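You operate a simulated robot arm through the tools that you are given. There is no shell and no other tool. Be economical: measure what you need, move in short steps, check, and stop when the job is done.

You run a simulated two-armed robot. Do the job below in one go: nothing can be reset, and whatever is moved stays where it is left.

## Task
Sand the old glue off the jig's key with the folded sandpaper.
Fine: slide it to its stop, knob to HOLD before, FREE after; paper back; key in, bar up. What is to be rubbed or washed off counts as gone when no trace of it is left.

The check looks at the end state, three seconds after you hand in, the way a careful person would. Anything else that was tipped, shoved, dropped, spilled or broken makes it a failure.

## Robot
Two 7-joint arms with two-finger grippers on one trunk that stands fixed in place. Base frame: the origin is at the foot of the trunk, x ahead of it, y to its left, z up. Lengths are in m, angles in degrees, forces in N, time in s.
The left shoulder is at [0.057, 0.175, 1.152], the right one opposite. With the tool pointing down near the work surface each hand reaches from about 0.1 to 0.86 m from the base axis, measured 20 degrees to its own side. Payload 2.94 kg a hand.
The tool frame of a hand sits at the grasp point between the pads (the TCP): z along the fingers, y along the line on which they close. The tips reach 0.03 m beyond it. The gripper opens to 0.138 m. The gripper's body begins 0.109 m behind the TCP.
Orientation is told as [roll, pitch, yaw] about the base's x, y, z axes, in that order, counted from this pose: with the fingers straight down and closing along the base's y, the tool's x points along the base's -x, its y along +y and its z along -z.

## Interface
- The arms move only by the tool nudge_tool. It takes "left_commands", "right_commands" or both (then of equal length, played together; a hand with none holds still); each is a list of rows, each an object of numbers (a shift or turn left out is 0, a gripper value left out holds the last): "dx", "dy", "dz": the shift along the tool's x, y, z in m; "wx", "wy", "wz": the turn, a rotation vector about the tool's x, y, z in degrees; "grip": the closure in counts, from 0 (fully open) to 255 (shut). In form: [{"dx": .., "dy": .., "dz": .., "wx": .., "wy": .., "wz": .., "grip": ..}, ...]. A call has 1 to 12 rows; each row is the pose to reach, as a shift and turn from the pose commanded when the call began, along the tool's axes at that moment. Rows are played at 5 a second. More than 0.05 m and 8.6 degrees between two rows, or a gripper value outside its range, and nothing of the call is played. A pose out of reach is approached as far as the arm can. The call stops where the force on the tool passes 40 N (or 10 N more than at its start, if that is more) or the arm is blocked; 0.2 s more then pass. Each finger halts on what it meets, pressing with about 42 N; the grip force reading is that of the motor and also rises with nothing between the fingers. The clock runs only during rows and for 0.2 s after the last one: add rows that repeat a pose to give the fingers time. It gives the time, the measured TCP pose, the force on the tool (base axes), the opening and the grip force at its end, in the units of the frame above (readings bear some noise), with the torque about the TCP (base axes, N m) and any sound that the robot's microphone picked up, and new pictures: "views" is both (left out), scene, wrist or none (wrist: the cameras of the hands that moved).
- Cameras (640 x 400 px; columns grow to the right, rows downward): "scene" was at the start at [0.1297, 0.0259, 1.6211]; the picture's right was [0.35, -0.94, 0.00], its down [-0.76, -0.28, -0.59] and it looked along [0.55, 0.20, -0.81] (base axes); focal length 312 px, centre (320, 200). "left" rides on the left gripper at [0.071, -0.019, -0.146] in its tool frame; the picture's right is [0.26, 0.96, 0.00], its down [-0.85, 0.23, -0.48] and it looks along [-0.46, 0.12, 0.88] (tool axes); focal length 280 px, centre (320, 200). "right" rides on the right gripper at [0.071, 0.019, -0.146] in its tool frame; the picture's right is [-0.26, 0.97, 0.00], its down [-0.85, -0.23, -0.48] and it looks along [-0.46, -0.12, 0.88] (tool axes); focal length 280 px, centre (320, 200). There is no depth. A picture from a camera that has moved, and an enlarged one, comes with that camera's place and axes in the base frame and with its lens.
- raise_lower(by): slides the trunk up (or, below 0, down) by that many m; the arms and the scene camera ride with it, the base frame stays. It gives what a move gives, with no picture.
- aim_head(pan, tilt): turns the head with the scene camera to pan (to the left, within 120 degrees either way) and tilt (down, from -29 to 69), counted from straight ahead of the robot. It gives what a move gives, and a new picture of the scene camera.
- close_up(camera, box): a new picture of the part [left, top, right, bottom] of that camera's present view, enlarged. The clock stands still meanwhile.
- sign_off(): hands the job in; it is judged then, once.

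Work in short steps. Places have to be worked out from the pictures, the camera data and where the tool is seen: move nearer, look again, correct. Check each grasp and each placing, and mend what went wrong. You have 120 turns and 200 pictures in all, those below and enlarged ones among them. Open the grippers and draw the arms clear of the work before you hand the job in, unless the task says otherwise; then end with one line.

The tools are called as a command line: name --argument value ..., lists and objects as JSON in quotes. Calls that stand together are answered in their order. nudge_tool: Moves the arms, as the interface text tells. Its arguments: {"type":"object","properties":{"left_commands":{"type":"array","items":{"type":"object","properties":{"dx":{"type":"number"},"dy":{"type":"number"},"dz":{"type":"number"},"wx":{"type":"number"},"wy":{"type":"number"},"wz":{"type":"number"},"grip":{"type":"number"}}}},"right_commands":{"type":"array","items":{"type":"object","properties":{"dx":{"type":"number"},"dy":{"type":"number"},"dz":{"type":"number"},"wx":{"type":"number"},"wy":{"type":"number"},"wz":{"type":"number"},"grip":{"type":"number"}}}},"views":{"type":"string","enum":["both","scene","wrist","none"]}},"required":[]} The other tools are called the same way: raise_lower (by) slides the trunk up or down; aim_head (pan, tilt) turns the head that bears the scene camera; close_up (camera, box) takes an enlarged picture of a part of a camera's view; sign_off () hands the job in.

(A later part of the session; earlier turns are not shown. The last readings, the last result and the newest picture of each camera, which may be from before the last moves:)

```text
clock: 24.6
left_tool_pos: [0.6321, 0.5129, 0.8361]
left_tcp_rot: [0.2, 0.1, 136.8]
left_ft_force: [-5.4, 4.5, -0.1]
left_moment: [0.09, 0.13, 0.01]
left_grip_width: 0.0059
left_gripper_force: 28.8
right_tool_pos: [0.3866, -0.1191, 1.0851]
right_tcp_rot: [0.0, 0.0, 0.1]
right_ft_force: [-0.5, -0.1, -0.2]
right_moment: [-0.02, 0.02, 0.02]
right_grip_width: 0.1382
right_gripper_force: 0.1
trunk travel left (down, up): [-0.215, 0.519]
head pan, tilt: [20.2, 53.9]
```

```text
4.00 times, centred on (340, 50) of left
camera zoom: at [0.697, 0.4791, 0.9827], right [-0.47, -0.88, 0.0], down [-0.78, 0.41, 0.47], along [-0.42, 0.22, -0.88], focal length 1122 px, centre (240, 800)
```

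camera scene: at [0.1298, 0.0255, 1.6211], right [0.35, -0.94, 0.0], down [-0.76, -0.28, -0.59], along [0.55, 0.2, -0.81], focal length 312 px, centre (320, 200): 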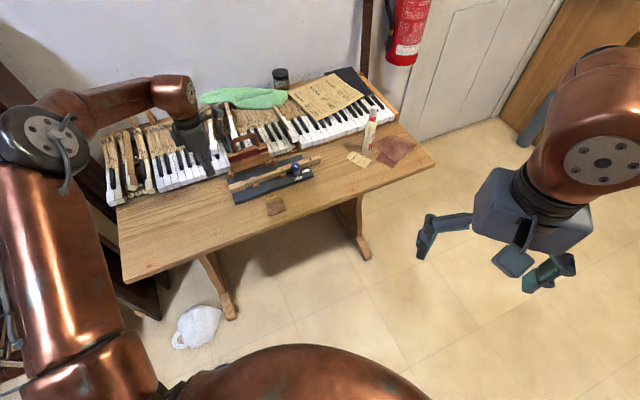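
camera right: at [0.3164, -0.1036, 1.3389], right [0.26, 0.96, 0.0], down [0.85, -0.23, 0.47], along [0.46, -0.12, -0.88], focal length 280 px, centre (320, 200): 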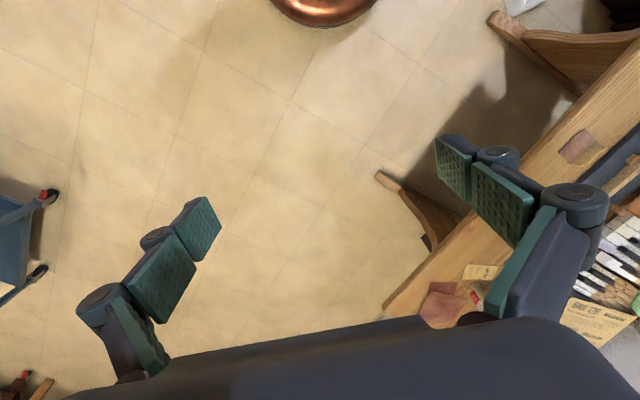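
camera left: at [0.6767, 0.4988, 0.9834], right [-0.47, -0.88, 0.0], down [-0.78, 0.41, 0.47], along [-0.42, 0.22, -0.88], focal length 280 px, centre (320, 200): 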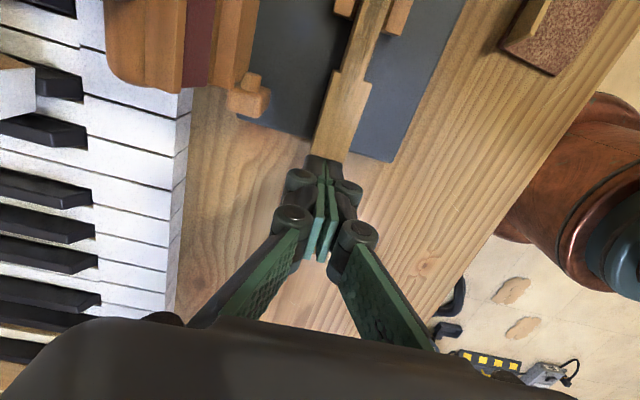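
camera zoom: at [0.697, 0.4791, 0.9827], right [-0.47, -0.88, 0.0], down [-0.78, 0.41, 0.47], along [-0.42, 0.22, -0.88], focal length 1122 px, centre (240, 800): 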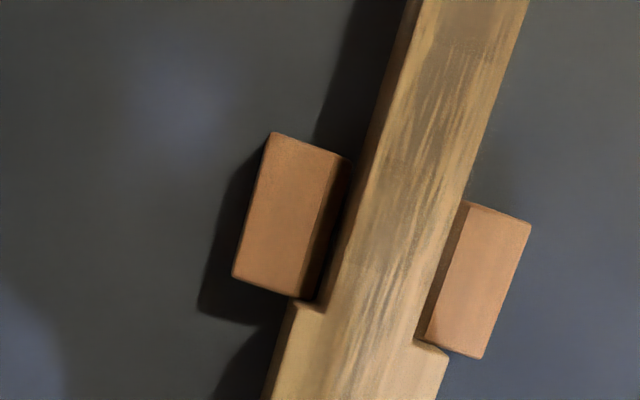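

Force rose to 7 N along the key and the shoulders sit on the pegs: the key is at its stop. I back off, lift, and move toward the knob for a look.

nudge_tool --left_commands '[{"dx": -0.005}, {"dx": -0.025}, {"dx": -0.025, "dz": -0.05}, {"dx": -0.025, "dz": -0.1}]' --views "none"

close_up --camera "scene" --box '[200, 90, 360, 190]'

```text
clock: 25.6
left_tool_pos: [0.6122, 0.5291, 0.9383]
left_tcp_rot: [0.0, 0.1, 137.0]
left_ft_force: [0.0, -0.3, 0.7]
left_moment: [-0.01, -0.01, -0.01]
left_grip_width: 0.0001
left_gripper_force: 29.0
right_tool_pos: [0.3865, -0.1197, 1.0859]
right_tcp_rot: [0.2, 0.0, 0.1]
right_ft_force: [-0.6, 0.4, 0.1]
right_moment: [0.02, 0.01, 0.02]
right_grip_width: 0.1379
right_gripper_force: 0.1
trunk travel left (down, up): [-0.215, 0.519]
head pan, tilt: [20.2, 53.9]
```

```text
4.00 times, centred on (280, 140) of scene
camera zoom: at [0.2062, 0.0257, 1.507], right [0.35, -0.94, 0.0], down [-0.76, -0.28, -0.59], along [0.55, 0.2, -0.81], focal length 1250 px, centre (480, 440)
```

zoom: 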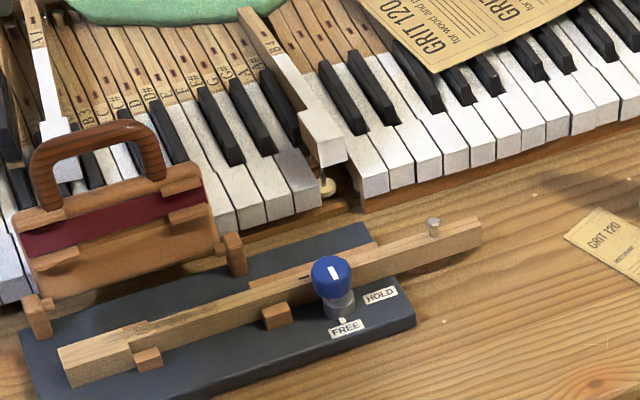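

Now carry the hand over to the knob's front, turning back to yaw ≈46° and half-opening the fingers.

nudge_tool --left_commands '[{"dx": 0.0, "dy": 0.03, "dz": -0.02, "wz": 8.2, "grip": 110}, {"dx": 0.02, "dy": 0.06, "dz": -0.04, "wz": 16.4, "grip": 110}, {"dx": 0.045, "dy": 0.0934, "dz": -0.04, "wz": 24.6, "grip": 110}, {"dx": 0.07, "dy": 0.0934, "dz": -0.04, "wz": 32.8, "grip": 110}, {"dx": 0.095, "dy": 0.0934, "dz": -0.04, "wz": 41, "grip": 110}, {"dx": 0.12, "dy": 0.0934, "dz": -0.04, "wz": 49.2, "grip": 110}, {"dx": 0.145, "dy": 0.0934, "dz": -0.04, "wz": 57.4, "grip": 110}, {"dx": 0.17, "dy": 0.0934, "dz": -0.04, "wz": 65.6, "grip": 110}, {"dx": 0.195, "dy": 0.0934, "dz": -0.04, "wz": 73.8, "grip": 110}, {"dx": 0.22, "dy": 0.0934, "dz": -0.04, "wz": 82, "grip": 110}, {"dx": 0.235, "dy": 0.0934, "dz": -0.04, "wz": 90, "grip": 110}]' --views "wrist"

close_up --camera "left" --box '[220, 90, 420, 290]'

```text
clock: 28.0
left_tool_pos: [0.6633, 0.3558, 1.0275]
left_tcp_rot: [-0.1, -0.1, 49.8]
left_ft_force: [-0.9, -1.6, 0.7]
left_moment: [0.1, -0.05, -0.04]
left_grip_width: 0.0785
left_gripper_force: 0.0
left hand out of reach, approached as far as the arm can: row 8, 9, 10, 11
right_tool_pos: [0.3872, -0.1217, 1.0861]
right_tcp_rot: [0.3, 0.0, -0.1]
right_ft_force: [-0.1, -1.1, 0.3]
right_moment: [0.07, -0.04, 0.03]
right_grip_width: 0.1381
right_gripper_force: 0.1
trunk travel left (down, up): [-0.215, 0.519]
head pan, tilt: [20.2, 53.9]
camera left: at [0.6319, 0.2881, 1.1738], right [-0.91, 0.42, 0.0], down [0.37, 0.8, 0.48], along [0.2, 0.43, -0.88], focal length 280 px, centre (320, 200)
```

left: 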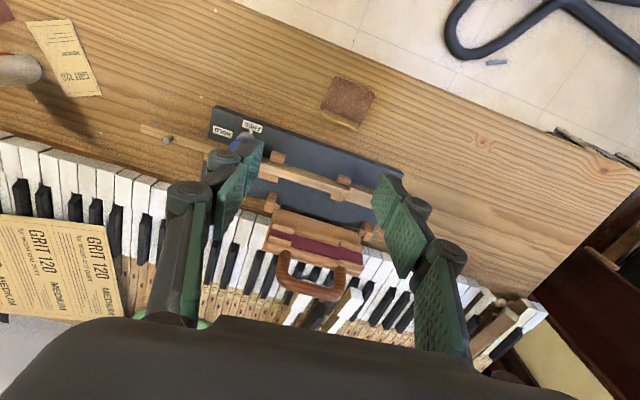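

```text
2.00 times, centred on (320, 190) of left
camera zoom: at [0.6319, 0.2881, 1.1738], right [-0.91, 0.42, 0.0], down [0.37, 0.8, 0.48], along [0.2, 0.43, -0.88], focal length 561 px, centre (320, 220)
```

zoom: 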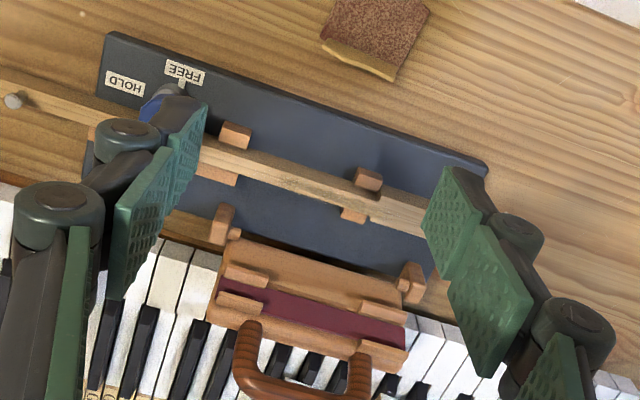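

Lower and shift in front of the knob to get it in view.

nudge_tool --left_commands '[{"dx": 0.008, "dy": -0.0, "dz": 0.04}, {"dx": 0.017, "dy": -0.02, "dz": 0.08}, {"dx": 0.025, "dy": -0.05, "dz": 0.0975}, {"dx": 0.0342, "dy": -0.0773, "dz": 0.0975}]' --views "wrist"

close_up --camera "left" --box '[230, 90, 390, 250]'

```text
clock: 29.0
left_tool_pos: [0.6651, 0.3281, 0.9516]
left_tcp_rot: [-0.3, 0.1, 50.1]
left_ft_force: [-0.5, 0.2, 0.1]
left_moment: [0.02, 0.02, -0.02]
left_grip_width: 0.0785
left_gripper_force: 0.0
left hand out of reach, approached as far as the arm can: row 3, 4
right_tool_pos: [0.3861, -0.1198, 1.0856]
right_tcp_rot: [0.2, 0.1, 0.0]
right_ft_force: [-0.1, -0.3, 0.8]
right_moment: [-0.01, -0.01, 0.02]
right_grip_width: 0.1377
right_gripper_force: 0.0
trunk travel left (down, up): [-0.215, 0.519]
head pan, tilt: [20.2, 53.9]
camera left: at [0.6334, 0.2621, 1.0965], right [-0.91, 0.42, 0.0], down [0.37, 0.8, 0.47], along [0.2, 0.43, -0.88], focal length 280 px, centre (320, 200)
```

left: 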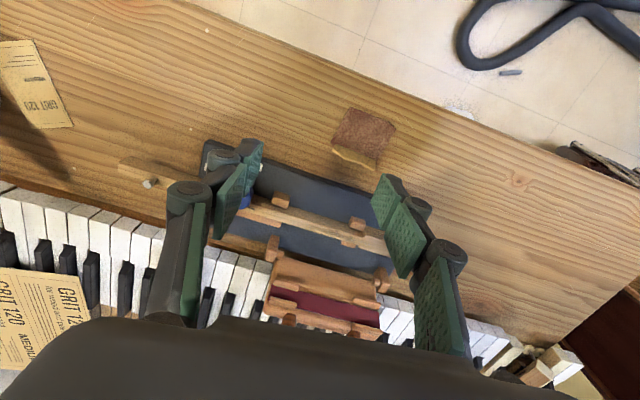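

```text
2.50 times, centred on (310, 170) of left
camera zoom: at [0.6334, 0.2621, 1.0965], right [-0.91, 0.42, 0.0], down [0.37, 0.8, 0.47], along [0.2, 0.43, -0.88], focal length 701 px, centre (345, 275)
```

zoom: 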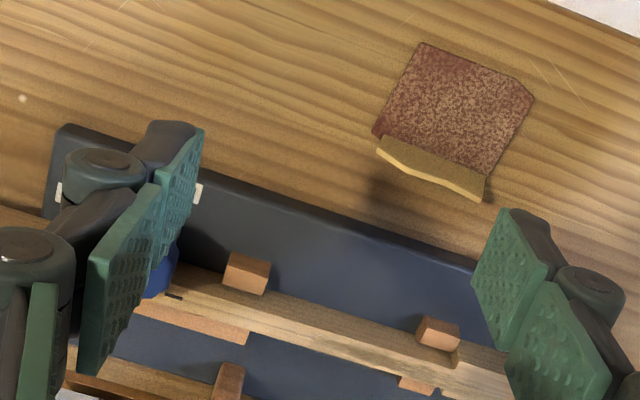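

The reach again stalls toward low y at this height. I test lower and more outward.

nudge_tool --left_commands '[{"dz": 0.025}, {"dz": 0.05}, {"dx": -0.012, "dy": -0.013, "dz": 0.05}, {"dx": -0.024, "dy": -0.0255, "dz": 0.05}]' --views "none"

```text
clock: 30.0
left_tool_pos: [0.6701, 0.3382, 0.901]
left_tcp_rot: [-0.4, 0.0, 50.1]
left_ft_force: [0.4, -0.4, -0.3]
left_moment: [-0.01, 0.0, 0.03]
left_grip_width: 0.0784
left_gripper_force: 0.1
left hand out of reach, approached as far as the arm can: row 3, 4
right_tool_pos: [0.3865, -0.1197, 1.0857]
right_tcp_rot: [0.1, 0.1, 0.0]
right_ft_force: [-0.2, 0.7, -0.1]
right_moment: [-0.04, 0.04, 0.02]
right_grip_width: 0.138
right_gripper_force: 0.1
trunk travel left (down, up): [-0.215, 0.519]
head pan, tilt: [20.2, 53.9]
```

Test if a more natural yaw (~10°) reaches farther.

nudge_tool --left_commands '[{"wz": 8}, {"wz": 16}, {"wz": 24}, {"wz": 32}, {"wz": 40}]' --views "none"

nudge_tool --left_commands '[{"dx": -0.02}, {"dx": -0.04}, {"dx": -0.06}]' --views "wrist"

```text
clock: 31.2
left_tool_pos: [0.6684, 0.3379, 0.9016]
left_tcp_rot: [-0.2, -0.2, 10.0]
left_ft_force: [-0.5, -0.3, 0.4]
left_moment: [0.0, 0.03, -0.04]
left_grip_width: 0.0783
left_gripper_force: 0.0
right_tool_pos: [0.3865, -0.1195, 1.0854]
right_tcp_rot: [0.1, 0.1, 0.0]
right_ft_force: [-0.2, 0.2, -0.1]
right_moment: [-0.02, 0.01, 0.03]
right_grip_width: 0.1382
right_gripper_force: 0.1
trunk travel left (down, up): [-0.215, 0.519]
head pan, tilt: [20.2, 53.9]
```

```text
clock: 32.0
left_tool_pos: [0.6784, 0.3644, 0.9041]
left_tcp_rot: [-0.3, -0.2, 10.0]
left_ft_force: [0.3, 0.1, 0.3]
left_moment: [-0.02, -0.01, -0.05]
left_grip_width: 0.0788
left_gripper_force: 0.1
left hand out of reach, approached as far as the arm can: row 1, 2, 3
right_tool_pos: [0.3868, -0.1181, 1.0859]
right_tcp_rot: [0.2, 0.0, 0.0]
right_ft_force: [-0.1, -0.1, 0.2]
right_moment: [-0.04, -0.01, 0.03]
right_grip_width: 0.138
right_gripper_force: 0.0
trunk travel left (down, up): [-0.215, 0.519]
head pan, tilt: [20.2, 53.9]
camera left: at [0.6121, 0.3339, 1.0496], right [-0.43, 0.9, -0.01], down [0.79, 0.38, 0.48], along [0.43, 0.2, -0.88], focal length 280 px, centre (320, 200)
```

left: 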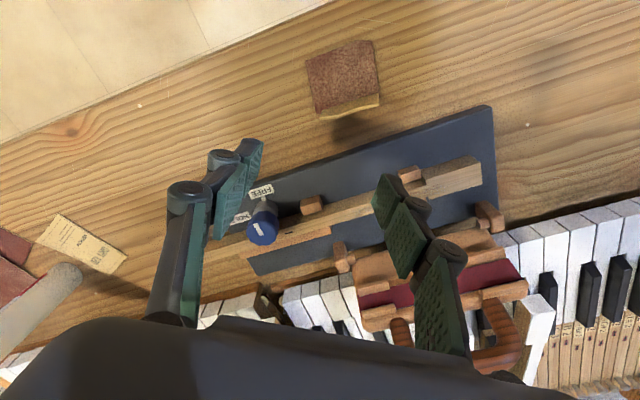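

Yaw isn't the limit; the lowered trunk may be. I raise the trunk back to its original height and retry the reach to the knob.

raise_lower --by 0.11

nudge_tool --left_commands '[{"dz": 0.04}, {"dz": 0.08}, {"dz": 0.11}, {"dx": -0.03, "dz": 0.11}, {"dx": -0.06, "dz": 0.11}]' --views "none"

```text
clock: 33.4
left_tool_pos: [0.6549, 0.3641, 1.0734]
left_tcp_rot: [-1.3, -5.6, 10.2]
left_ft_force: [-0.1, 0.2, -0.6]
left_moment: [0.0, 0.04, 0.03]
left_grip_width: 0.0786
left_gripper_force: 0.1
right_tool_pos: [0.3878, -0.1197, 1.1945]
right_tcp_rot: [0.1, 0.0, 0.0]
right_ft_force: [0.6, 0.7, 0.5]
right_moment: [0.02, 0.03, 0.0]
right_grip_width: 0.138
right_gripper_force: 0.0
trunk travel left (down, up): [-0.325, 0.409]
head pan, tilt: [20.2, 53.9]
```

```text
clock: 34.6
left_tool_pos: [0.6555, 0.3879, 0.9853]
left_tcp_rot: [-1.3, -5.9, 10.2]
left_ft_force: [0.6, 0.4, -0.2]
left_moment: [0.0, -0.01, 0.01]
left_grip_width: 0.0785
left_gripper_force: 0.0
left hand out of reach, approached as far as the arm can: row 2, 3, 4, 5
right_tool_pos: [0.3863, -0.1204, 1.1953]
right_tcp_rot: [0.1, 0.2, 0.0]
right_ft_force: [-0.5, 1.0, -0.5]
right_moment: [-0.03, 0.02, 0.01]
right_grip_width: 0.1379
right_gripper_force: 0.1
trunk travel left (down, up): [-0.325, 0.409]
head pan, tilt: [20.2, 53.9]
```

The hand is still extension-limited here. I level it and pull back a little, then test how far it reaches low down, since reach is quoted near the work surface.

nudge_tool --left_commands '[{"dx": 0.02, "wy": 3.0, "wx": 0.7}, {"dx": 0.04, "dy": -0.03, "wy": 5.9, "wx": 1.3}, {"dx": 0.05, "dy": -0.045, "wy": 5.9, "wx": 1.3}]' --views "none"

nudge_tool --left_commands '[{"dz": 0.04}, {"dz": 0.08}, {"dz": 0.11}, {"dx": -0.02, "dz": 0.11}, {"dx": -0.04, "dz": 0.11}, {"dx": -0.06, "dz": 0.11}, {"dx": -0.08, "dz": 0.11}]' --views "wrist"

```text
clock: 35.4
left_tool_pos: [0.6135, 0.3359, 0.9811]
left_tcp_rot: [-2.6, 0.1, 9.9]
left_ft_force: [0.9, 1.3, 0.4]
left_moment: [0.01, -0.05, 0.01]
left_grip_width: 0.0783
left_gripper_force: 0.1
right_tool_pos: [0.3862, -0.1194, 1.1958]
right_tcp_rot: [0.0, 0.0, 0.0]
right_ft_force: [1.1, 0.5, 0.1]
right_moment: [0.01, -0.02, 0.02]
right_grip_width: 0.138
right_gripper_force: 0.0
trunk travel left (down, up): [-0.325, 0.409]
head pan, tilt: [20.2, 53.9]
```

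```text
clock: 37.0
left_tool_pos: [0.6033, 0.3706, 0.9081]
left_tcp_rot: [-2.6, 0.0, 10.1]
left_ft_force: [-0.3, 0.3, -0.3]
left_moment: [0.02, -0.01, 0.01]
left_grip_width: 0.0785
left_gripper_force: 0.1
left hand out of reach, approached as far as the arm can: row 1, 2, 3, 4, 5, 6, 7
right_tool_pos: [0.3867, -0.1191, 1.1962]
right_tcp_rot: [0.1, 0.1, 0.1]
right_ft_force: [-0.5, 0.4, -0.2]
right_moment: [0.02, -0.03, -0.01]
right_grip_width: 0.1378
right_gripper_force: 0.0
trunk travel left (down, up): [-0.325, 0.409]
head pan, tilt: [20.2, 53.9]
camera left: at [0.536, 0.3453, 1.0541], right [-0.42, 0.9, -0.04], down [0.79, 0.39, 0.46], along [0.44, 0.16, -0.88], focal length 280 px, centre (320, 200)
```

left: 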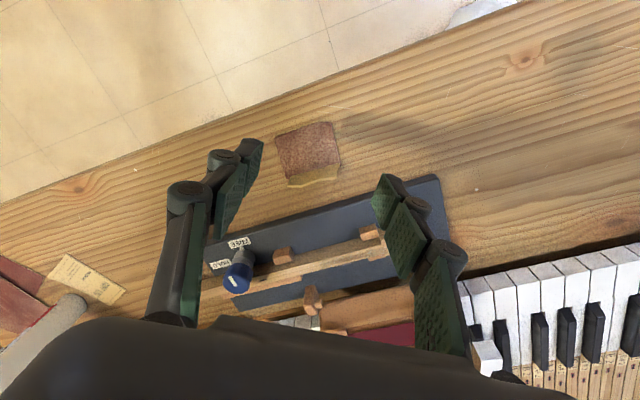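

That got worse, suggesting an awkward arm posture rather than pure distance. I look at the arm from the scene camera.

aim_head --pan 35 --tilt 35

```text
clock: 37.9
left_tool_pos: [0.6032, 0.3714, 0.9072]
left_tcp_rot: [-2.5, 0.0, 10.0]
left_ft_force: [-0.6, 0.7, 0.8]
left_moment: [-0.03, -0.02, 0.0]
left_grip_width: 0.0786
left_gripper_force: 0.1
right_tool_pos: [0.3877, -0.1194, 1.1963]
right_tcp_rot: [0.1, 0.0, 0.1]
right_ft_force: [1.5, 0.1, -0.4]
right_moment: [0.0, 0.02, -0.01]
right_grip_width: 0.138
right_gripper_force: 0.0
trunk travel left (down, up): [-0.325, 0.409]
head pan, tilt: [35.0, 35.0]
camera scene: at [0.1333, 0.0509, 1.6479], right [0.57, -0.82, 0.0], down [-0.47, -0.33, -0.82], along [0.67, 0.47, -0.57], focal length 312 px, centre (320, 200)
```

scene: 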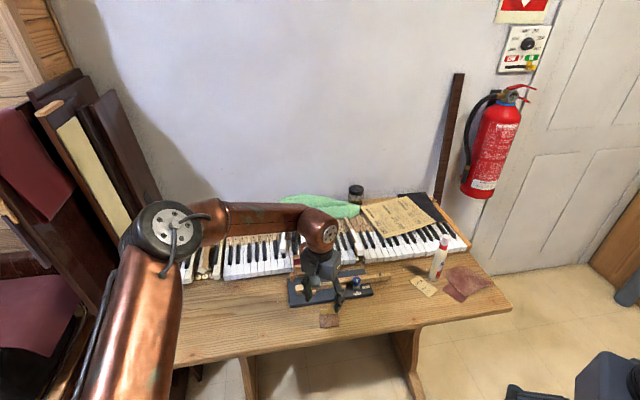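

The arm reaches farther when the hand is high relative to the shoulder, so a still lower trunk should help. I lift the hand 0.21 m, then lower the trunk 0.22 m.

nudge_tool --left_commands '[{"dz": -0.045, "wx": 1.2}, {"dz": -0.09, "wx": 2.5}, {"dz": -0.135, "wx": 2.5}, {"dz": -0.18, "wx": 2.5}, {"dz": -0.22, "wx": 2.5}]' --views "none"

raise_lower --by -0.22

aim_head --pan 30 --tilt 50

```text
clock: 39.1
left_tool_pos: [0.6021, 0.3759, 1.1245]
left_tcp_rot: [-5.1, 0.1, 10.0]
left_ft_force: [-0.1, 0.6, 0.8]
left_moment: [0.01, 0.0, 0.0]
left_grip_width: 0.0787
left_gripper_force: 0.0
right_tool_pos: [0.3871, -0.1206, 1.1952]
right_tcp_rot: [0.1, 0.1, 0.0]
right_ft_force: [-0.3, 0.5, 0.1]
right_moment: [-0.01, -0.03, 0.03]
right_grip_width: 0.138
right_gripper_force: 0.0
trunk travel left (down, up): [-0.325, 0.409]
head pan, tilt: [35.0, 35.0]
```

```text
clock: 41.4
left_tool_pos: [0.6061, 0.3777, 0.9047]
left_tcp_rot: [-5.1, -0.1, 10.0]
left_ft_force: [0.4, -0.4, 0.0]
left_moment: [-0.01, -0.05, -0.01]
left_grip_width: 0.0787
left_gripper_force: 0.1
right_tool_pos: [0.3872, -0.1205, 0.976]
right_tcp_rot: [0.0, 0.0, 0.0]
right_ft_force: [0.1, 0.4, -0.5]
right_moment: [0.01, -0.05, 0.01]
right_grip_width: 0.1379
right_gripper_force: 0.1
trunk travel left (down, up): [-0.105, 0.629]
head pan, tilt: [35.0, 35.0]
```

```text
clock: 42.2
left_tool_pos: [0.6053, 0.378, 0.9048]
left_tcp_rot: [-5.2, 0.0, 10.0]
left_ft_force: [0.5, -0.7, -0.6]
left_moment: [0.01, -0.01, 0.01]
left_grip_width: 0.0785
left_gripper_force: 0.0
right_tool_pos: [0.3865, -0.1202, 0.9759]
right_tcp_rot: [0.1, 0.1, 0.0]
right_ft_force: [0.4, -0.6, 0.3]
right_moment: [0.0, -0.04, -0.01]
right_grip_width: 0.1382
right_gripper_force: 0.0
trunk travel left (down, up): [-0.105, 0.629]
head pan, tilt: [30.0, 50.0]
camera scene: at [0.3079, 0.0392, 1.3891], right [0.5, -0.87, 0.0], down [-0.66, -0.38, -0.64], along [0.56, 0.32, -0.77], focal length 312 px, centre (320, 200)
```

scene: 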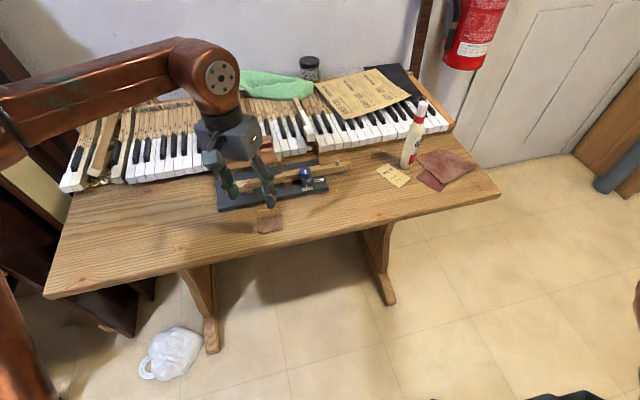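

The trunk's lowering also carries the shoulders forward. I level the hand and move toward the knob.

nudge_tool --left_commands '[{"dx": -0.03, "dy": -0.018, "dz": -0.025, "wx": -2.5}, {"dx": -0.06, "dy": -0.035, "dz": -0.025, "wx": -5.1}, {"dx": -0.09, "dy": -0.053, "dz": -0.025, "wx": -5.1}, {"dx": -0.1243, "dy": -0.0707, "dz": -0.025, "wx": -5.1}]' --views "wrist"

close_up --camera "left" --box '[220, 90, 420, 290]'

```text
clock: 43.2
left_tool_pos: [0.7177, 0.3447, 0.9346]
left_tcp_rot: [0.6, 0.4, 9.7]
left_ft_force: [-0.5, -3.0, 0.8]
left_moment: [0.23, -0.08, -0.01]
left_grip_width: 0.0785
left_gripper_force: 0.1
left hand out of reach, approached as far as the arm can: row 4
right_tool_pos: [0.3952, -0.1225, 0.9734]
right_tcp_rot: [0.3, 0.6, 0.0]
right_ft_force: [-1.5, -1.2, -0.2]
right_moment: [0.1, -0.04, -0.01]
right_grip_width: 0.1381
right_gripper_force: 0.1
trunk travel left (down, up): [-0.105, 0.629]
head pan, tilt: [30.0, 50.0]
camera left: at [0.6531, 0.3129, 1.0801], right [-0.42, 0.91, 0.01], down [0.8, 0.37, 0.47], along [0.42, 0.21, -0.88], focal length 280 px, centre (320, 200)
```

left: 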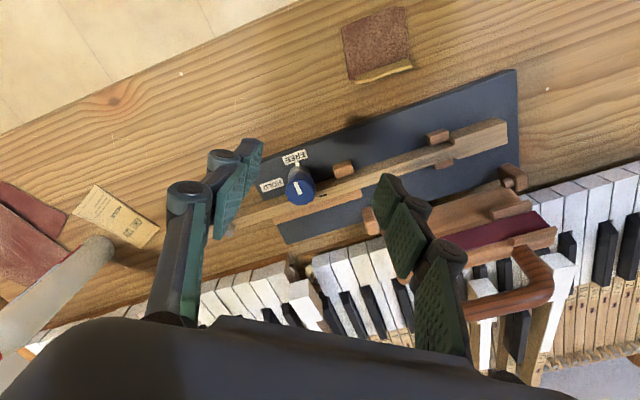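

```text
2.00 times, centred on (320, 190) of left
camera zoom: at [0.6531, 0.3129, 1.0801], right [-0.42, 0.91, 0.01], down [0.8, 0.37, 0.47], along [0.42, 0.21, -0.88], focal length 561 px, centre (320, 220)
```

zoom: 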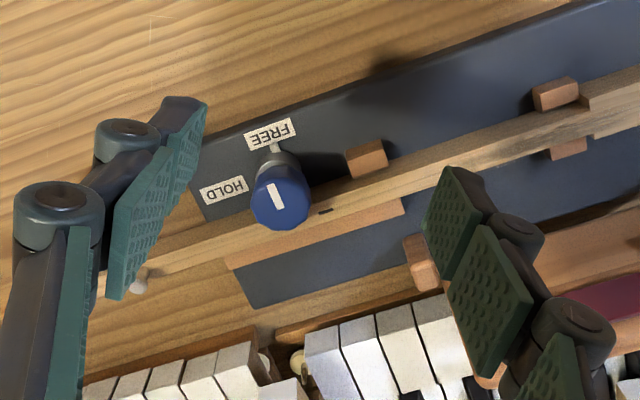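

Knob centre ≈(0.767,0.346). I gain more reach: lift 0.1 m and lower the trunk 0.1 m more.

nudge_tool --left_commands '[{"dz": -0.04}, {"dz": -0.08}, {"dz": -0.1}]' --views "none"

raise_lower --by -0.1

nudge_tool --left_commands '[{"dx": -0.025}, {"dx": -0.047, "dy": -0.006}, {"dx": -0.047, "dy": -0.006}]' --views "wrist"

```text
clock: 44.0
left_tool_pos: [0.6781, 0.3591, 1.0217]
left_tcp_rot: [0.0, -0.3, 10.1]
left_ft_force: [0.0, 0.1, 0.0]
left_moment: [0.01, 0.02, -0.01]
left_grip_width: 0.0785
left_gripper_force: 0.0
left hand out of reach, approached as far as the arm can: row 1, 2, 3
right_tool_pos: [0.3835, -0.1225, 0.9765]
right_tcp_rot: [0.1, -0.2, 0.1]
right_ft_force: [0.5, 0.2, 0.4]
right_moment: [0.04, 0.07, 0.01]
right_grip_width: 0.1382
right_gripper_force: 0.0
trunk travel left (down, up): [-0.105, 0.629]
head pan, tilt: [30.0, 50.0]
```

```text
clock: 45.3
left_tool_pos: [0.6941, 0.3967, 0.8841]
left_tcp_rot: [2.1, 2.6, 15.6]
left_ft_force: [-0.4, 4.5, -1.9]
left_moment: [-0.37, 0.1, 0.01]
left_grip_width: 0.0787
left_gripper_force: 0.1
right_tool_pos: [0.3768, -0.1329, 0.853]
right_tcp_rot: [-2.4, 4.5, 1.8]
right_ft_force: [3.9, 8.8, 7.5]
right_moment: [-1.2, 0.07, 0.35]
right_grip_width: 0.1362
right_gripper_force: 0.1
trunk travel left (down, up): [-0.004, 0.73]
head pan, tilt: [30.0, 50.0]
stopped: the arm was blocked; the commanded pose is now the measured one
```

```text
clock: 45.7
left_tool_pos: [0.6379, 0.4108, 0.9218]
left_tcp_rot: [0.7, -5.7, 18.5]
left_ft_force: [0.0, 2.3, -0.2]
left_moment: [-0.25, -0.02, -0.04]
left_grip_width: 0.0787
left_gripper_force: 0.1
right_tool_pos: [0.2894, -0.1545, 0.8502]
right_tcp_rot: [-7.6, 5.1, 2.9]
right_ft_force: [-1.1, -1.6, 10.5]
right_moment: [-0.19, 0.04, -0.09]
right_grip_width: 0.1374
right_gripper_force: 0.1
trunk travel left (down, up): [-0.004, 0.73]
head pan, tilt: [30.0, 50.0]
stopped in row 1 (left hand): the arm was blocked; the commanded pose is now the measured one
camera left: at [0.5637, 0.3625, 1.0591], right [-0.55, 0.83, -0.01], down [0.68, 0.47, 0.56], along [0.47, 0.3, -0.83], focal length 280 px, centre (320, 200)
```

left: 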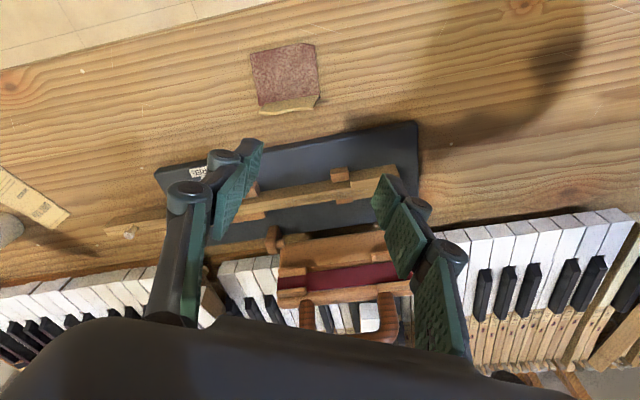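

Something blocked (the right hand shows force and both shifted). I look around before doing anything else.

aim_head --pan 0 --tilt 60

close_up --camera "right" --box '[0, 0, 640, 400]'

```text
clock: 46.6
left_tool_pos: [0.6116, 0.3943, 0.9381]
left_tcp_rot: [2.0, -2.9, 15.8]
left_ft_force: [-1.6, 0.7, -0.9]
left_moment: [0.03, -0.15, -0.02]
left_grip_width: 0.0785
left_gripper_force: 0.1
right_tool_pos: [0.2877, -0.1387, 0.8666]
right_tcp_rot: [-2.5, -1.4, 2.0]
right_ft_force: [7.5, 6.9, 7.3]
right_moment: [-0.38, -0.29, -0.01]
right_grip_width: 0.1349
right_gripper_force: 0.1
trunk travel left (down, up): [-0.004, 0.73]
head pan, tilt: [0.0, 60.0]
camera scene: at [0.4665, -0.0003, 1.2419], right [0.0, -1.0, 0.0], down [-0.89, 0.0, -0.47], along [0.47, 0.0, -0.89], focal length 312 px, centre (320, 200)
```

scene: 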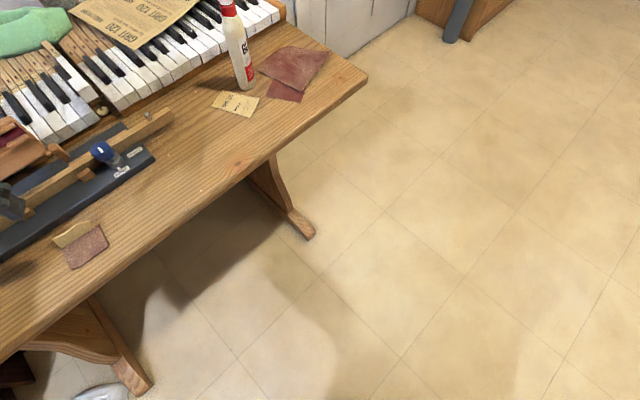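

```text
1.00 times, centred on (320, 200) of right (not enlarged: the box is as wide or as high as the picture)
camera zoom: at [0.2112, -0.1157, 1.0094], right [0.23, 0.97, -0.04], down [0.84, -0.18, 0.51], along [0.49, -0.15, -0.86], focal length 280 px, centre (320, 200)
```

zoom: 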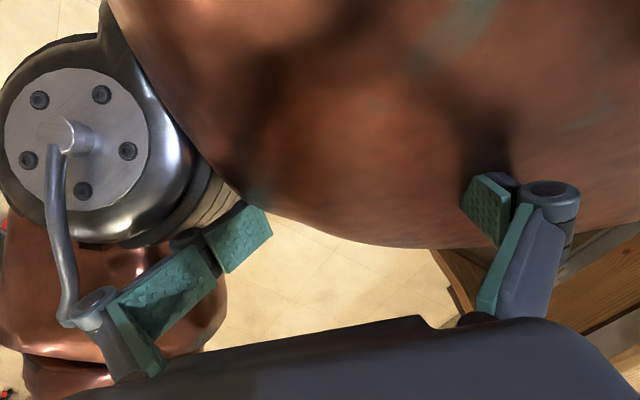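

The right hand got caught under the robot's own leaning chest; nothing on the table was touched. I raise the trunk 7 cm and then move the right hand outward, clear.

raise_lower --by 0.07

nudge_tool --right_commands '[{"dx": 0.0, "dy": -0.03}, {"dx": 0.0, "dy": -0.06}, {"dx": -0.03, "dy": -0.09}, {"dx": -0.06, "dy": -0.12}, {"dx": -0.09, "dy": -0.15}]' --views "none"

```text
clock: 46.9
left_tool_pos: [0.6083, 0.3942, 0.9455]
left_tcp_rot: [-0.8, -7.3, 16.2]
left_ft_force: [-3.1, 0.9, -0.6]
left_moment: [-0.03, -0.37, 0.01]
left_grip_width: 0.0784
left_gripper_force: 0.1
right_tool_pos: [0.2805, -0.1456, 0.8655]
right_tcp_rot: [-4.6, -2.7, 0.5]
right_ft_force: [82.0, -28.2, 53.3]
right_moment: [-1.57, 2.44, 2.9]
right_grip_width: 0.1393
right_gripper_force: 0.1
trunk travel left (down, up): [-0.005, 0.729]
head pan, tilt: [0.0, 60.0]
stopped: the force on the tool passed its limit at 62 N (the readings are from after the stop); the commanded pose is now the measured one
```

```text
clock: 47.2
left_tool_pos: [0.5883, 0.3818, 0.947]
left_tcp_rot: [-7.4, -15.4, 17.2]
left_ft_force: [0.8, 0.6, -1.6]
left_moment: [-0.21, 0.03, -0.05]
left_grip_width: 0.0789
left_gripper_force: 0.5
right_tool_pos: [0.2185, -0.1617, 0.8718]
right_tcp_rot: [-8.9, 4.3, -4.5]
right_ft_force: [2.6, -1.0, 7.4]
right_moment: [0.3, -0.02, -0.11]
right_grip_width: 0.1389
right_gripper_force: 0.1
trunk travel left (down, up): [-0.005, 0.729]
head pan, tilt: [0.0, 60.0]
stopped in row 1 (left hand): the arm was blocked; the commanded pose is now the measured one
```

Forces have eased. I move the right hand gently down and outward in tiny steps.

nudge_tool --right_commands '[{"dz": 0.01}, {"dz": 0.02, "dy": -0.005}, {"dz": 0.03, "dy": -0.015}]' --views "both"

```text
clock: 47.5
left_tool_pos: [0.5319, 0.3436, 0.995]
left_tcp_rot: [-15.3, -27.3, 14.9]
left_ft_force: [0.9, 1.7, -0.5]
left_moment: [-0.07, 0.06, 0.0]
left_grip_width: 0.0787
left_gripper_force: 0.8
right_tool_pos: [0.1373, -0.1678, 0.8799]
right_tcp_rot: [-13.1, 6.6, -8.4]
right_ft_force: [-0.4, -1.3, 2.7]
right_moment: [0.11, 0.07, 0.04]
right_grip_width: 0.1375
right_gripper_force: 0.0
trunk travel left (down, up): [-0.005, 0.729]
head pan, tilt: [0.0, 60.0]
stopped in row 1 (left hand): the arm was blocked; the commanded pose is now the measured one
camera scene: at [0.5236, 0.0034, 1.2287], right [0.0, -1.0, 0.0], down [-0.91, 0.0, -0.42], along [0.42, 0.0, -0.91], focal length 312 px, centre (320, 200)
camera right: at [0.0904, -0.1086, 1.0254], right [0.37, 0.89, -0.25], down [0.88, -0.25, 0.41], along [0.31, -0.37, -0.88], focal length 280 px, centre (320, 200)
```

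scene: 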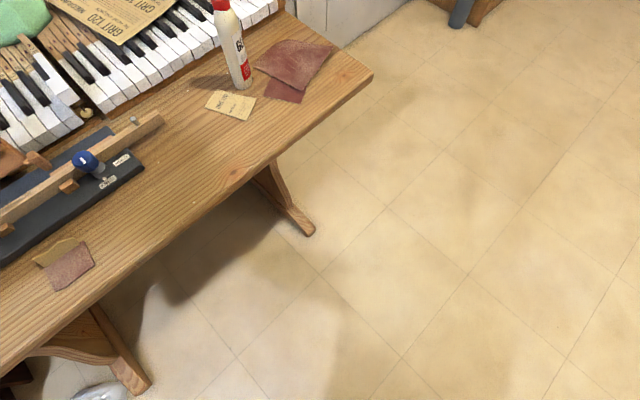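
right: 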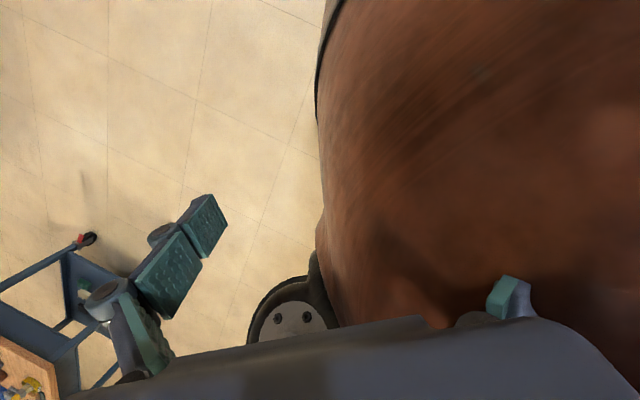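

The trunk keeps sagging forward while blocked. With forces now low, I raise the trunk again.

raise_lower --by 0.05

```text
clock: 47.9
left_tool_pos: [0.3998, 0.3396, 1.0487]
left_tcp_rot: [-18.6, -37.7, 16.5]
left_ft_force: [4.6, 1.9, -0.5]
left_moment: [-0.14, 0.41, -0.16]
left_grip_width: 0.0789
left_gripper_force: 0.0
right_tool_pos: [0.0475, -0.1603, 0.8986]
right_tcp_rot: [-15.2, 9.6, -11.2]
right_ft_force: [1.2, 0.5, 0.1]
right_moment: [-0.04, 0.08, -0.01]
right_grip_width: 0.1394
right_gripper_force: 0.4
trunk travel left (down, up): [-0.008, 0.726]
head pan, tilt: [0.0, 60.0]
stopped: the arm was blocked; the commanded pose is now the measured one
```

I look at the left arm's posture.

aim_head --pan 60 --tilt 30

```text
clock: 49.2
left_tool_pos: [0.4357, 0.3391, 1.0399]
left_tcp_rot: [-17.8, -34.9, 16.1]
left_ft_force: [1.7, 0.6, -0.5]
left_moment: [-0.03, 0.12, -0.06]
left_grip_width: 0.0785
left_gripper_force: 0.0
right_tool_pos: [0.0643, -0.1694, 0.8727]
right_tcp_rot: [-11.3, 0.6, -7.8]
right_ft_force: [-0.7, -2.1, 2.0]
right_moment: [0.01, 0.19, 0.05]
right_grip_width: 0.1368
right_gripper_force: 0.0
trunk travel left (down, up): [-0.008, 0.726]
head pan, tilt: [60.0, 30.0]
camera scene: at [0.3966, 0.0786, 1.2982], right [0.87, -0.5, 0.0], down [-0.25, -0.43, -0.86], along [0.43, 0.75, -0.5], focal length 312 px, centre (320, 200)
```

scene: 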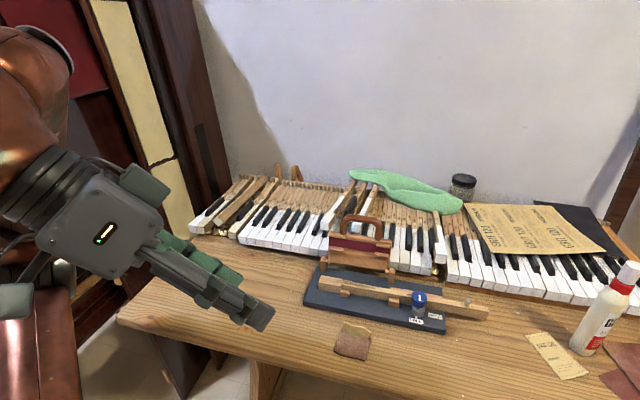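

Nothing on the table is disturbed. The hands are free now, so I raise the trunk again.

raise_lower --by 0.08

```text
clock: 49.5
left_tool_pos: [0.4278, 0.3183, 1.0535]
left_tcp_rot: [-17.3, -37.3, 11.3]
left_ft_force: [-1.5, -0.4, 1.5]
left_moment: [0.03, -0.06, 0.06]
left_grip_width: 0.0784
left_gripper_force: 0.0
right_tool_pos: [0.0568, -0.1706, 0.8761]
right_tcp_rot: [-11.2, 0.3, -7.9]
right_ft_force: [-3.4, -1.8, 2.9]
right_moment: [0.1, -0.07, 0.12]
right_grip_width: 0.1369
right_gripper_force: 0.0
trunk travel left (down, up): [-0.01, 0.724]
head pan, tilt: [60.0, 30.0]
stopped: the arm was blocked; the commanded pose is now the measured one
```

Still blocked, probably by the right arm. I look at it.

aim_head --pan -80 --tilt 60

close_up --camera "right" --box '[0, 0, 640, 400]'

```text
clock: 51.7
left_tool_pos: [0.4309, 0.3208, 1.0521]
left_tcp_rot: [-17.4, -37.0, 11.3]
left_ft_force: [-0.6, -0.5, 0.8]
left_moment: [0.02, 0.03, -0.02]
left_grip_width: 0.0783
left_gripper_force: 0.0
right_tool_pos: [0.0611, -0.1687, 0.8746]
right_tcp_rot: [-11.2, 0.6, -7.8]
right_ft_force: [-1.6, -2.8, 2.3]
right_moment: [0.11, -0.04, -0.02]
right_grip_width: 0.1368
right_gripper_force: 0.0
trunk travel left (down, up): [-0.01, 0.724]
head pan, tilt: [-80.0, 60.0]
camera scene: at [0.3545, -0.0651, 1.2612], right [-0.98, -0.17, 0.0], down [-0.15, 0.85, -0.5], along [0.09, -0.49, -0.87], focal length 312 px, centre (320, 200)
```

scene: 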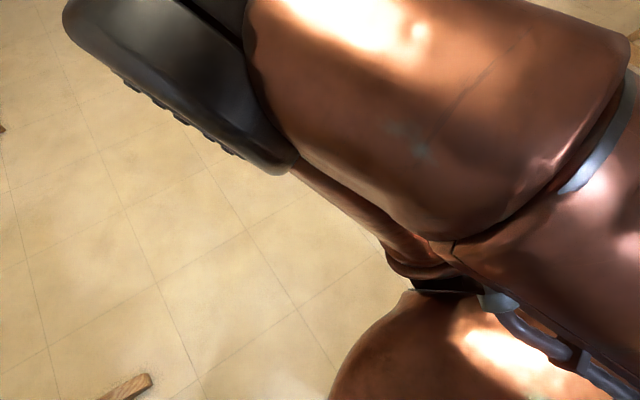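

```text
1.00 times, centred on (320, 200) of right (not enlarged: the box is as wide or as high as the picture)
camera zoom: at [-0.002, -0.113, 1.0156], right [0.39, 0.9, -0.19], down [0.83, -0.25, 0.5], along [0.41, -0.35, -0.84], focal length 280 px, centre (320, 200)
```

zoom: 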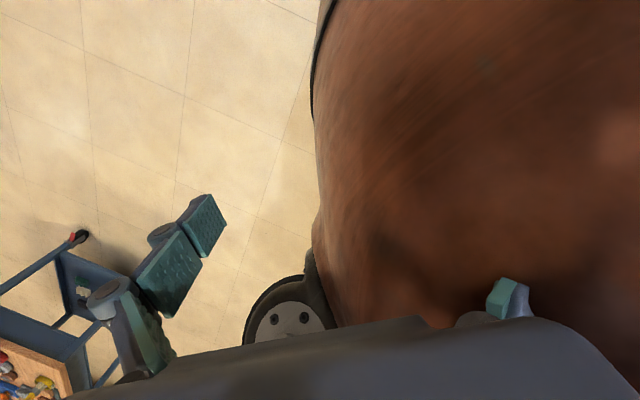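

The right hand's inner finger presses against a trunk link. I close that gripper and draw the hand outward.

nudge_tool --right_commands '[{"dy": -0.005, "grip": 120}, {"dy": -0.01, "grip": 200}, {"dy": -0.02, "grip": 255}, {"dy": -0.03, "grip": 255}, {"dy": -0.04, "grip": 255}, {"dy": -0.05, "grip": 255}]' --views "wrist"

```text
clock: 53.1
left_tool_pos: [0.431, 0.3203, 1.0511]
left_tcp_rot: [-17.5, -37.1, 11.3]
left_ft_force: [0.0, 0.9, -0.9]
left_moment: [-0.03, 0.0, 0.01]
left_grip_width: 0.0788
left_gripper_force: 0.1
right_tool_pos: [0.0549, -0.2187, 0.8866]
right_tcp_rot: [-11.2, 0.5, -7.9]
right_ft_force: [0.6, 0.4, -0.3]
right_moment: [0.0, 0.0, 0.01]
right_grip_width: 0.0111
right_gripper_force: 1.0
trunk travel left (down, up): [-0.01, 0.724]
head pan, tilt: [-80.0, 60.0]
camera right: at [-0.0081, -0.1619, 1.0262], right [0.39, 0.9, -0.19], down [0.83, -0.25, 0.5], along [0.41, -0.35, -0.84], focal length 280 px, centre (320, 200)
```

right: 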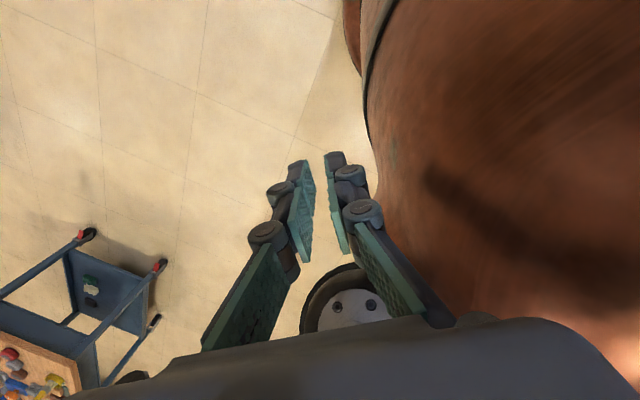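

Free, and everything settled. I move the right hand farther out to the right, then raise the trunk.

nudge_tool --right_commands '[{"dy": -0.04}, {"dy": -0.08}, {"dy": -0.12}, {"dy": -0.16}, {"dy": -0.2}]' --views "none"

raise_lower --by 0.06

```text
clock: 54.3
left_tool_pos: [0.4311, 0.3204, 1.0513]
left_tcp_rot: [-17.3, -37.1, 11.4]
left_ft_force: [0.0, 0.4, -1.0]
left_moment: [0.05, 0.02, 0.0]
left_grip_width: 0.0783
left_gripper_force: 0.2
right_tool_pos: [0.0272, -0.4138, 0.9231]
right_tcp_rot: [-11.2, 0.5, -7.9]
right_ft_force: [-0.5, -0.1, -0.8]
right_moment: [0.02, 0.01, 0.01]
right_grip_width: 0.0
right_gripper_force: 28.4
trunk travel left (down, up): [-0.01, 0.724]
head pan, tilt: [-80.0, 60.0]
```

```text
clock: 55.3
left_tool_pos: [0.4327, 0.3211, 1.111]
left_tcp_rot: [-17.3, -37.1, 11.3]
left_ft_force: [0.5, 0.1, -0.2]
left_moment: [-0.03, 0.02, 0.0]
left_grip_width: 0.0789
left_gripper_force: 0.0
right_tool_pos: [0.0284, -0.4126, 0.9828]
right_tcp_rot: [-11.2, 0.6, -8.0]
right_ft_force: [0.3, 0.1, 0.3]
right_moment: [0.0, 0.07, -0.04]
right_grip_width: 0.0
right_gripper_force: 28.7
trunk travel left (down, up): [-0.07, 0.664]
head pan, tilt: [-80.0, 60.0]
```

All responds again. I level the left hand with the computed rotation vector.

nudge_tool --left_commands '[{"wx": -3.34, "wy": 7.36, "wz": -1.12}, {"wx": -6.68, "wy": 14.72, "wz": -2.24}, {"wx": -10.02, "wy": 22.08, "wz": -3.36}, {"wx": -13.36, "wy": 29.44, "wz": -4.48}, {"wx": -16.7, "wy": 36.8, "wz": -5.6}]' --views "none"

aim_head --pan 25 --tilt 50

```text
clock: 56.5
left_tool_pos: [0.4308, 0.3174, 1.112]
left_tcp_rot: [0.2, 0.0, 11.1]
left_ft_force: [-0.8, -0.8, -0.2]
left_moment: [0.05, -0.05, 0.01]
left_grip_width: 0.0784
left_gripper_force: 0.0
right_tool_pos: [0.026, -0.4139, 0.983]
right_tcp_rot: [-11.1, 0.5, -7.9]
right_ft_force: [-0.1, -0.3, -0.5]
right_moment: [0.09, -0.03, -0.01]
right_grip_width: 0.0002
right_gripper_force: 28.0
trunk travel left (down, up): [-0.07, 0.664]
head pan, tilt: [-80.0, 60.0]
```

```text
clock: 58.4
left_tool_pos: [0.4313, 0.3199, 1.1116]
left_tcp_rot: [-0.1, 0.0, 11.3]
left_ft_force: [0.1, 0.1, 0.7]
left_moment: [0.01, 0.01, 0.03]
left_grip_width: 0.0788
left_gripper_force: 0.1
right_tool_pos: [0.0276, -0.4133, 0.9847]
right_tcp_rot: [-11.2, 0.4, -8.0]
right_ft_force: [-0.4, -0.4, -0.8]
right_moment: [0.0, -0.02, -0.01]
right_grip_width: 0.0
right_gripper_force: 28.6
trunk travel left (down, up): [-0.07, 0.664]
head pan, tilt: [25.0, 50.0]
camera scene: at [0.347, 0.0327, 1.348], right [0.42, -0.91, 0.0], down [-0.69, -0.32, -0.64], along [0.58, 0.27, -0.77], focal length 312 px, centre (320, 200)
```

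scene: 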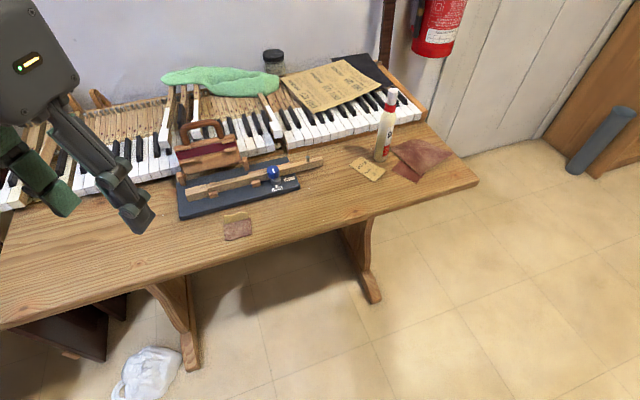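

Now approach the knob again from this posture.

nudge_tool --left_commands '[{"dx": -0.038, "dy": -0.006, "dz": 0.022}, {"dx": -0.076, "dy": -0.012, "dz": 0.045}, {"dx": -0.114, "dy": -0.018, "dz": 0.067}, {"dx": -0.152, "dy": -0.024, "dz": 0.09}, {"dx": -0.19, "dy": -0.03, "dz": 0.112}, {"dx": -0.228, "dy": -0.035, "dz": 0.135}, {"dx": -0.265, "dy": -0.04, "dz": 0.157}, {"dx": -0.301, "dy": -0.045, "dz": 0.18}]' --views "wrist"

close_up --camera "left" --box '[240, 100, 400, 260]'

```text
clock: 60.2
left_tool_pos: [0.7175, 0.3451, 0.9294]
left_tcp_rot: [0.1, 0.0, 11.4]
left_ft_force: [0.3, -0.2, 0.0]
left_moment: [-0.02, 0.01, 0.03]
left_grip_width: 0.0784
left_gripper_force: 0.0
left hand out of reach, approached as far as the arm can: row 8
right_tool_pos: [0.028, -0.4127, 0.9838]
right_tcp_rot: [-11.2, 0.5, -7.9]
right_ft_force: [-0.6, -0.2, 0.0]
right_moment: [-0.01, 0.0, -0.01]
right_grip_width: 0.0
right_gripper_force: 28.3
trunk travel left (down, up): [-0.07, 0.664]
head pan, tilt: [25.0, 50.0]
camera left: at [0.6523, 0.3115, 1.0745], right [-0.45, 0.89, 0.0], down [0.79, 0.39, 0.48], along [0.43, 0.21, -0.88], focal length 280 px, centre (320, 200)
```

left: 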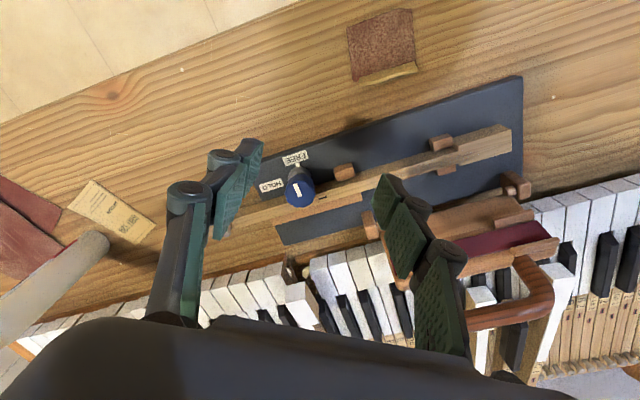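

```text
2.50 times, centred on (320, 180) of left
camera zoom: at [0.6523, 0.3115, 1.0745], right [-0.45, 0.89, 0.0], down [0.79, 0.39, 0.48], along [0.43, 0.21, -0.88], focal length 701 px, centre (320, 250)
```

zoom: 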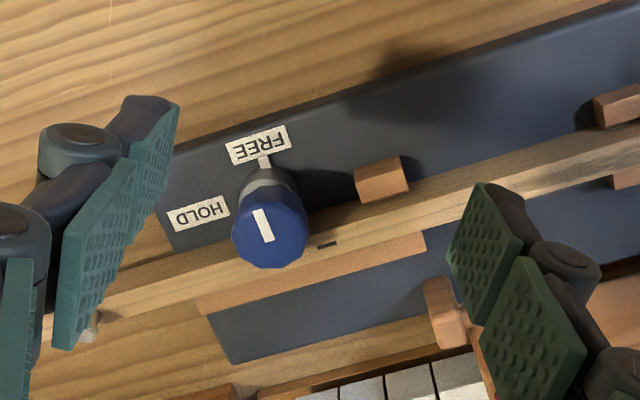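

Same limit again, so I'll gain reach by tilting the hand (fingers pointing forward-down, 20°) with the pads still vertical on the knob's sides. Tilt first, in place.

nudge_tool --left_commands '[{"wy": -7, "dz": -0.01}, {"wy": -14, "dz": -0.01}, {"wy": -20, "dz": -0.01}]' --views "none"

```text
clock: 61.0
left_tool_pos: [0.7165, 0.3426, 0.9387]
left_tcp_rot: [0.0, -20.1, 11.3]
left_ft_force: [-1.0, -0.6, 0.1]
left_moment: [-0.04, -0.01, -0.03]
left_grip_width: 0.0785
left_gripper_force: 0.0
right_tool_pos: [0.0279, -0.4119, 0.9835]
right_tcp_rot: [-11.2, 0.5, -7.9]
right_ft_force: [0.0, 0.2, -0.1]
right_moment: [0.0, -0.03, -0.01]
right_grip_width: 0.0
right_gripper_force: 28.8
trunk travel left (down, up): [-0.07, 0.664]
head pan, tilt: [25.0, 50.0]
```

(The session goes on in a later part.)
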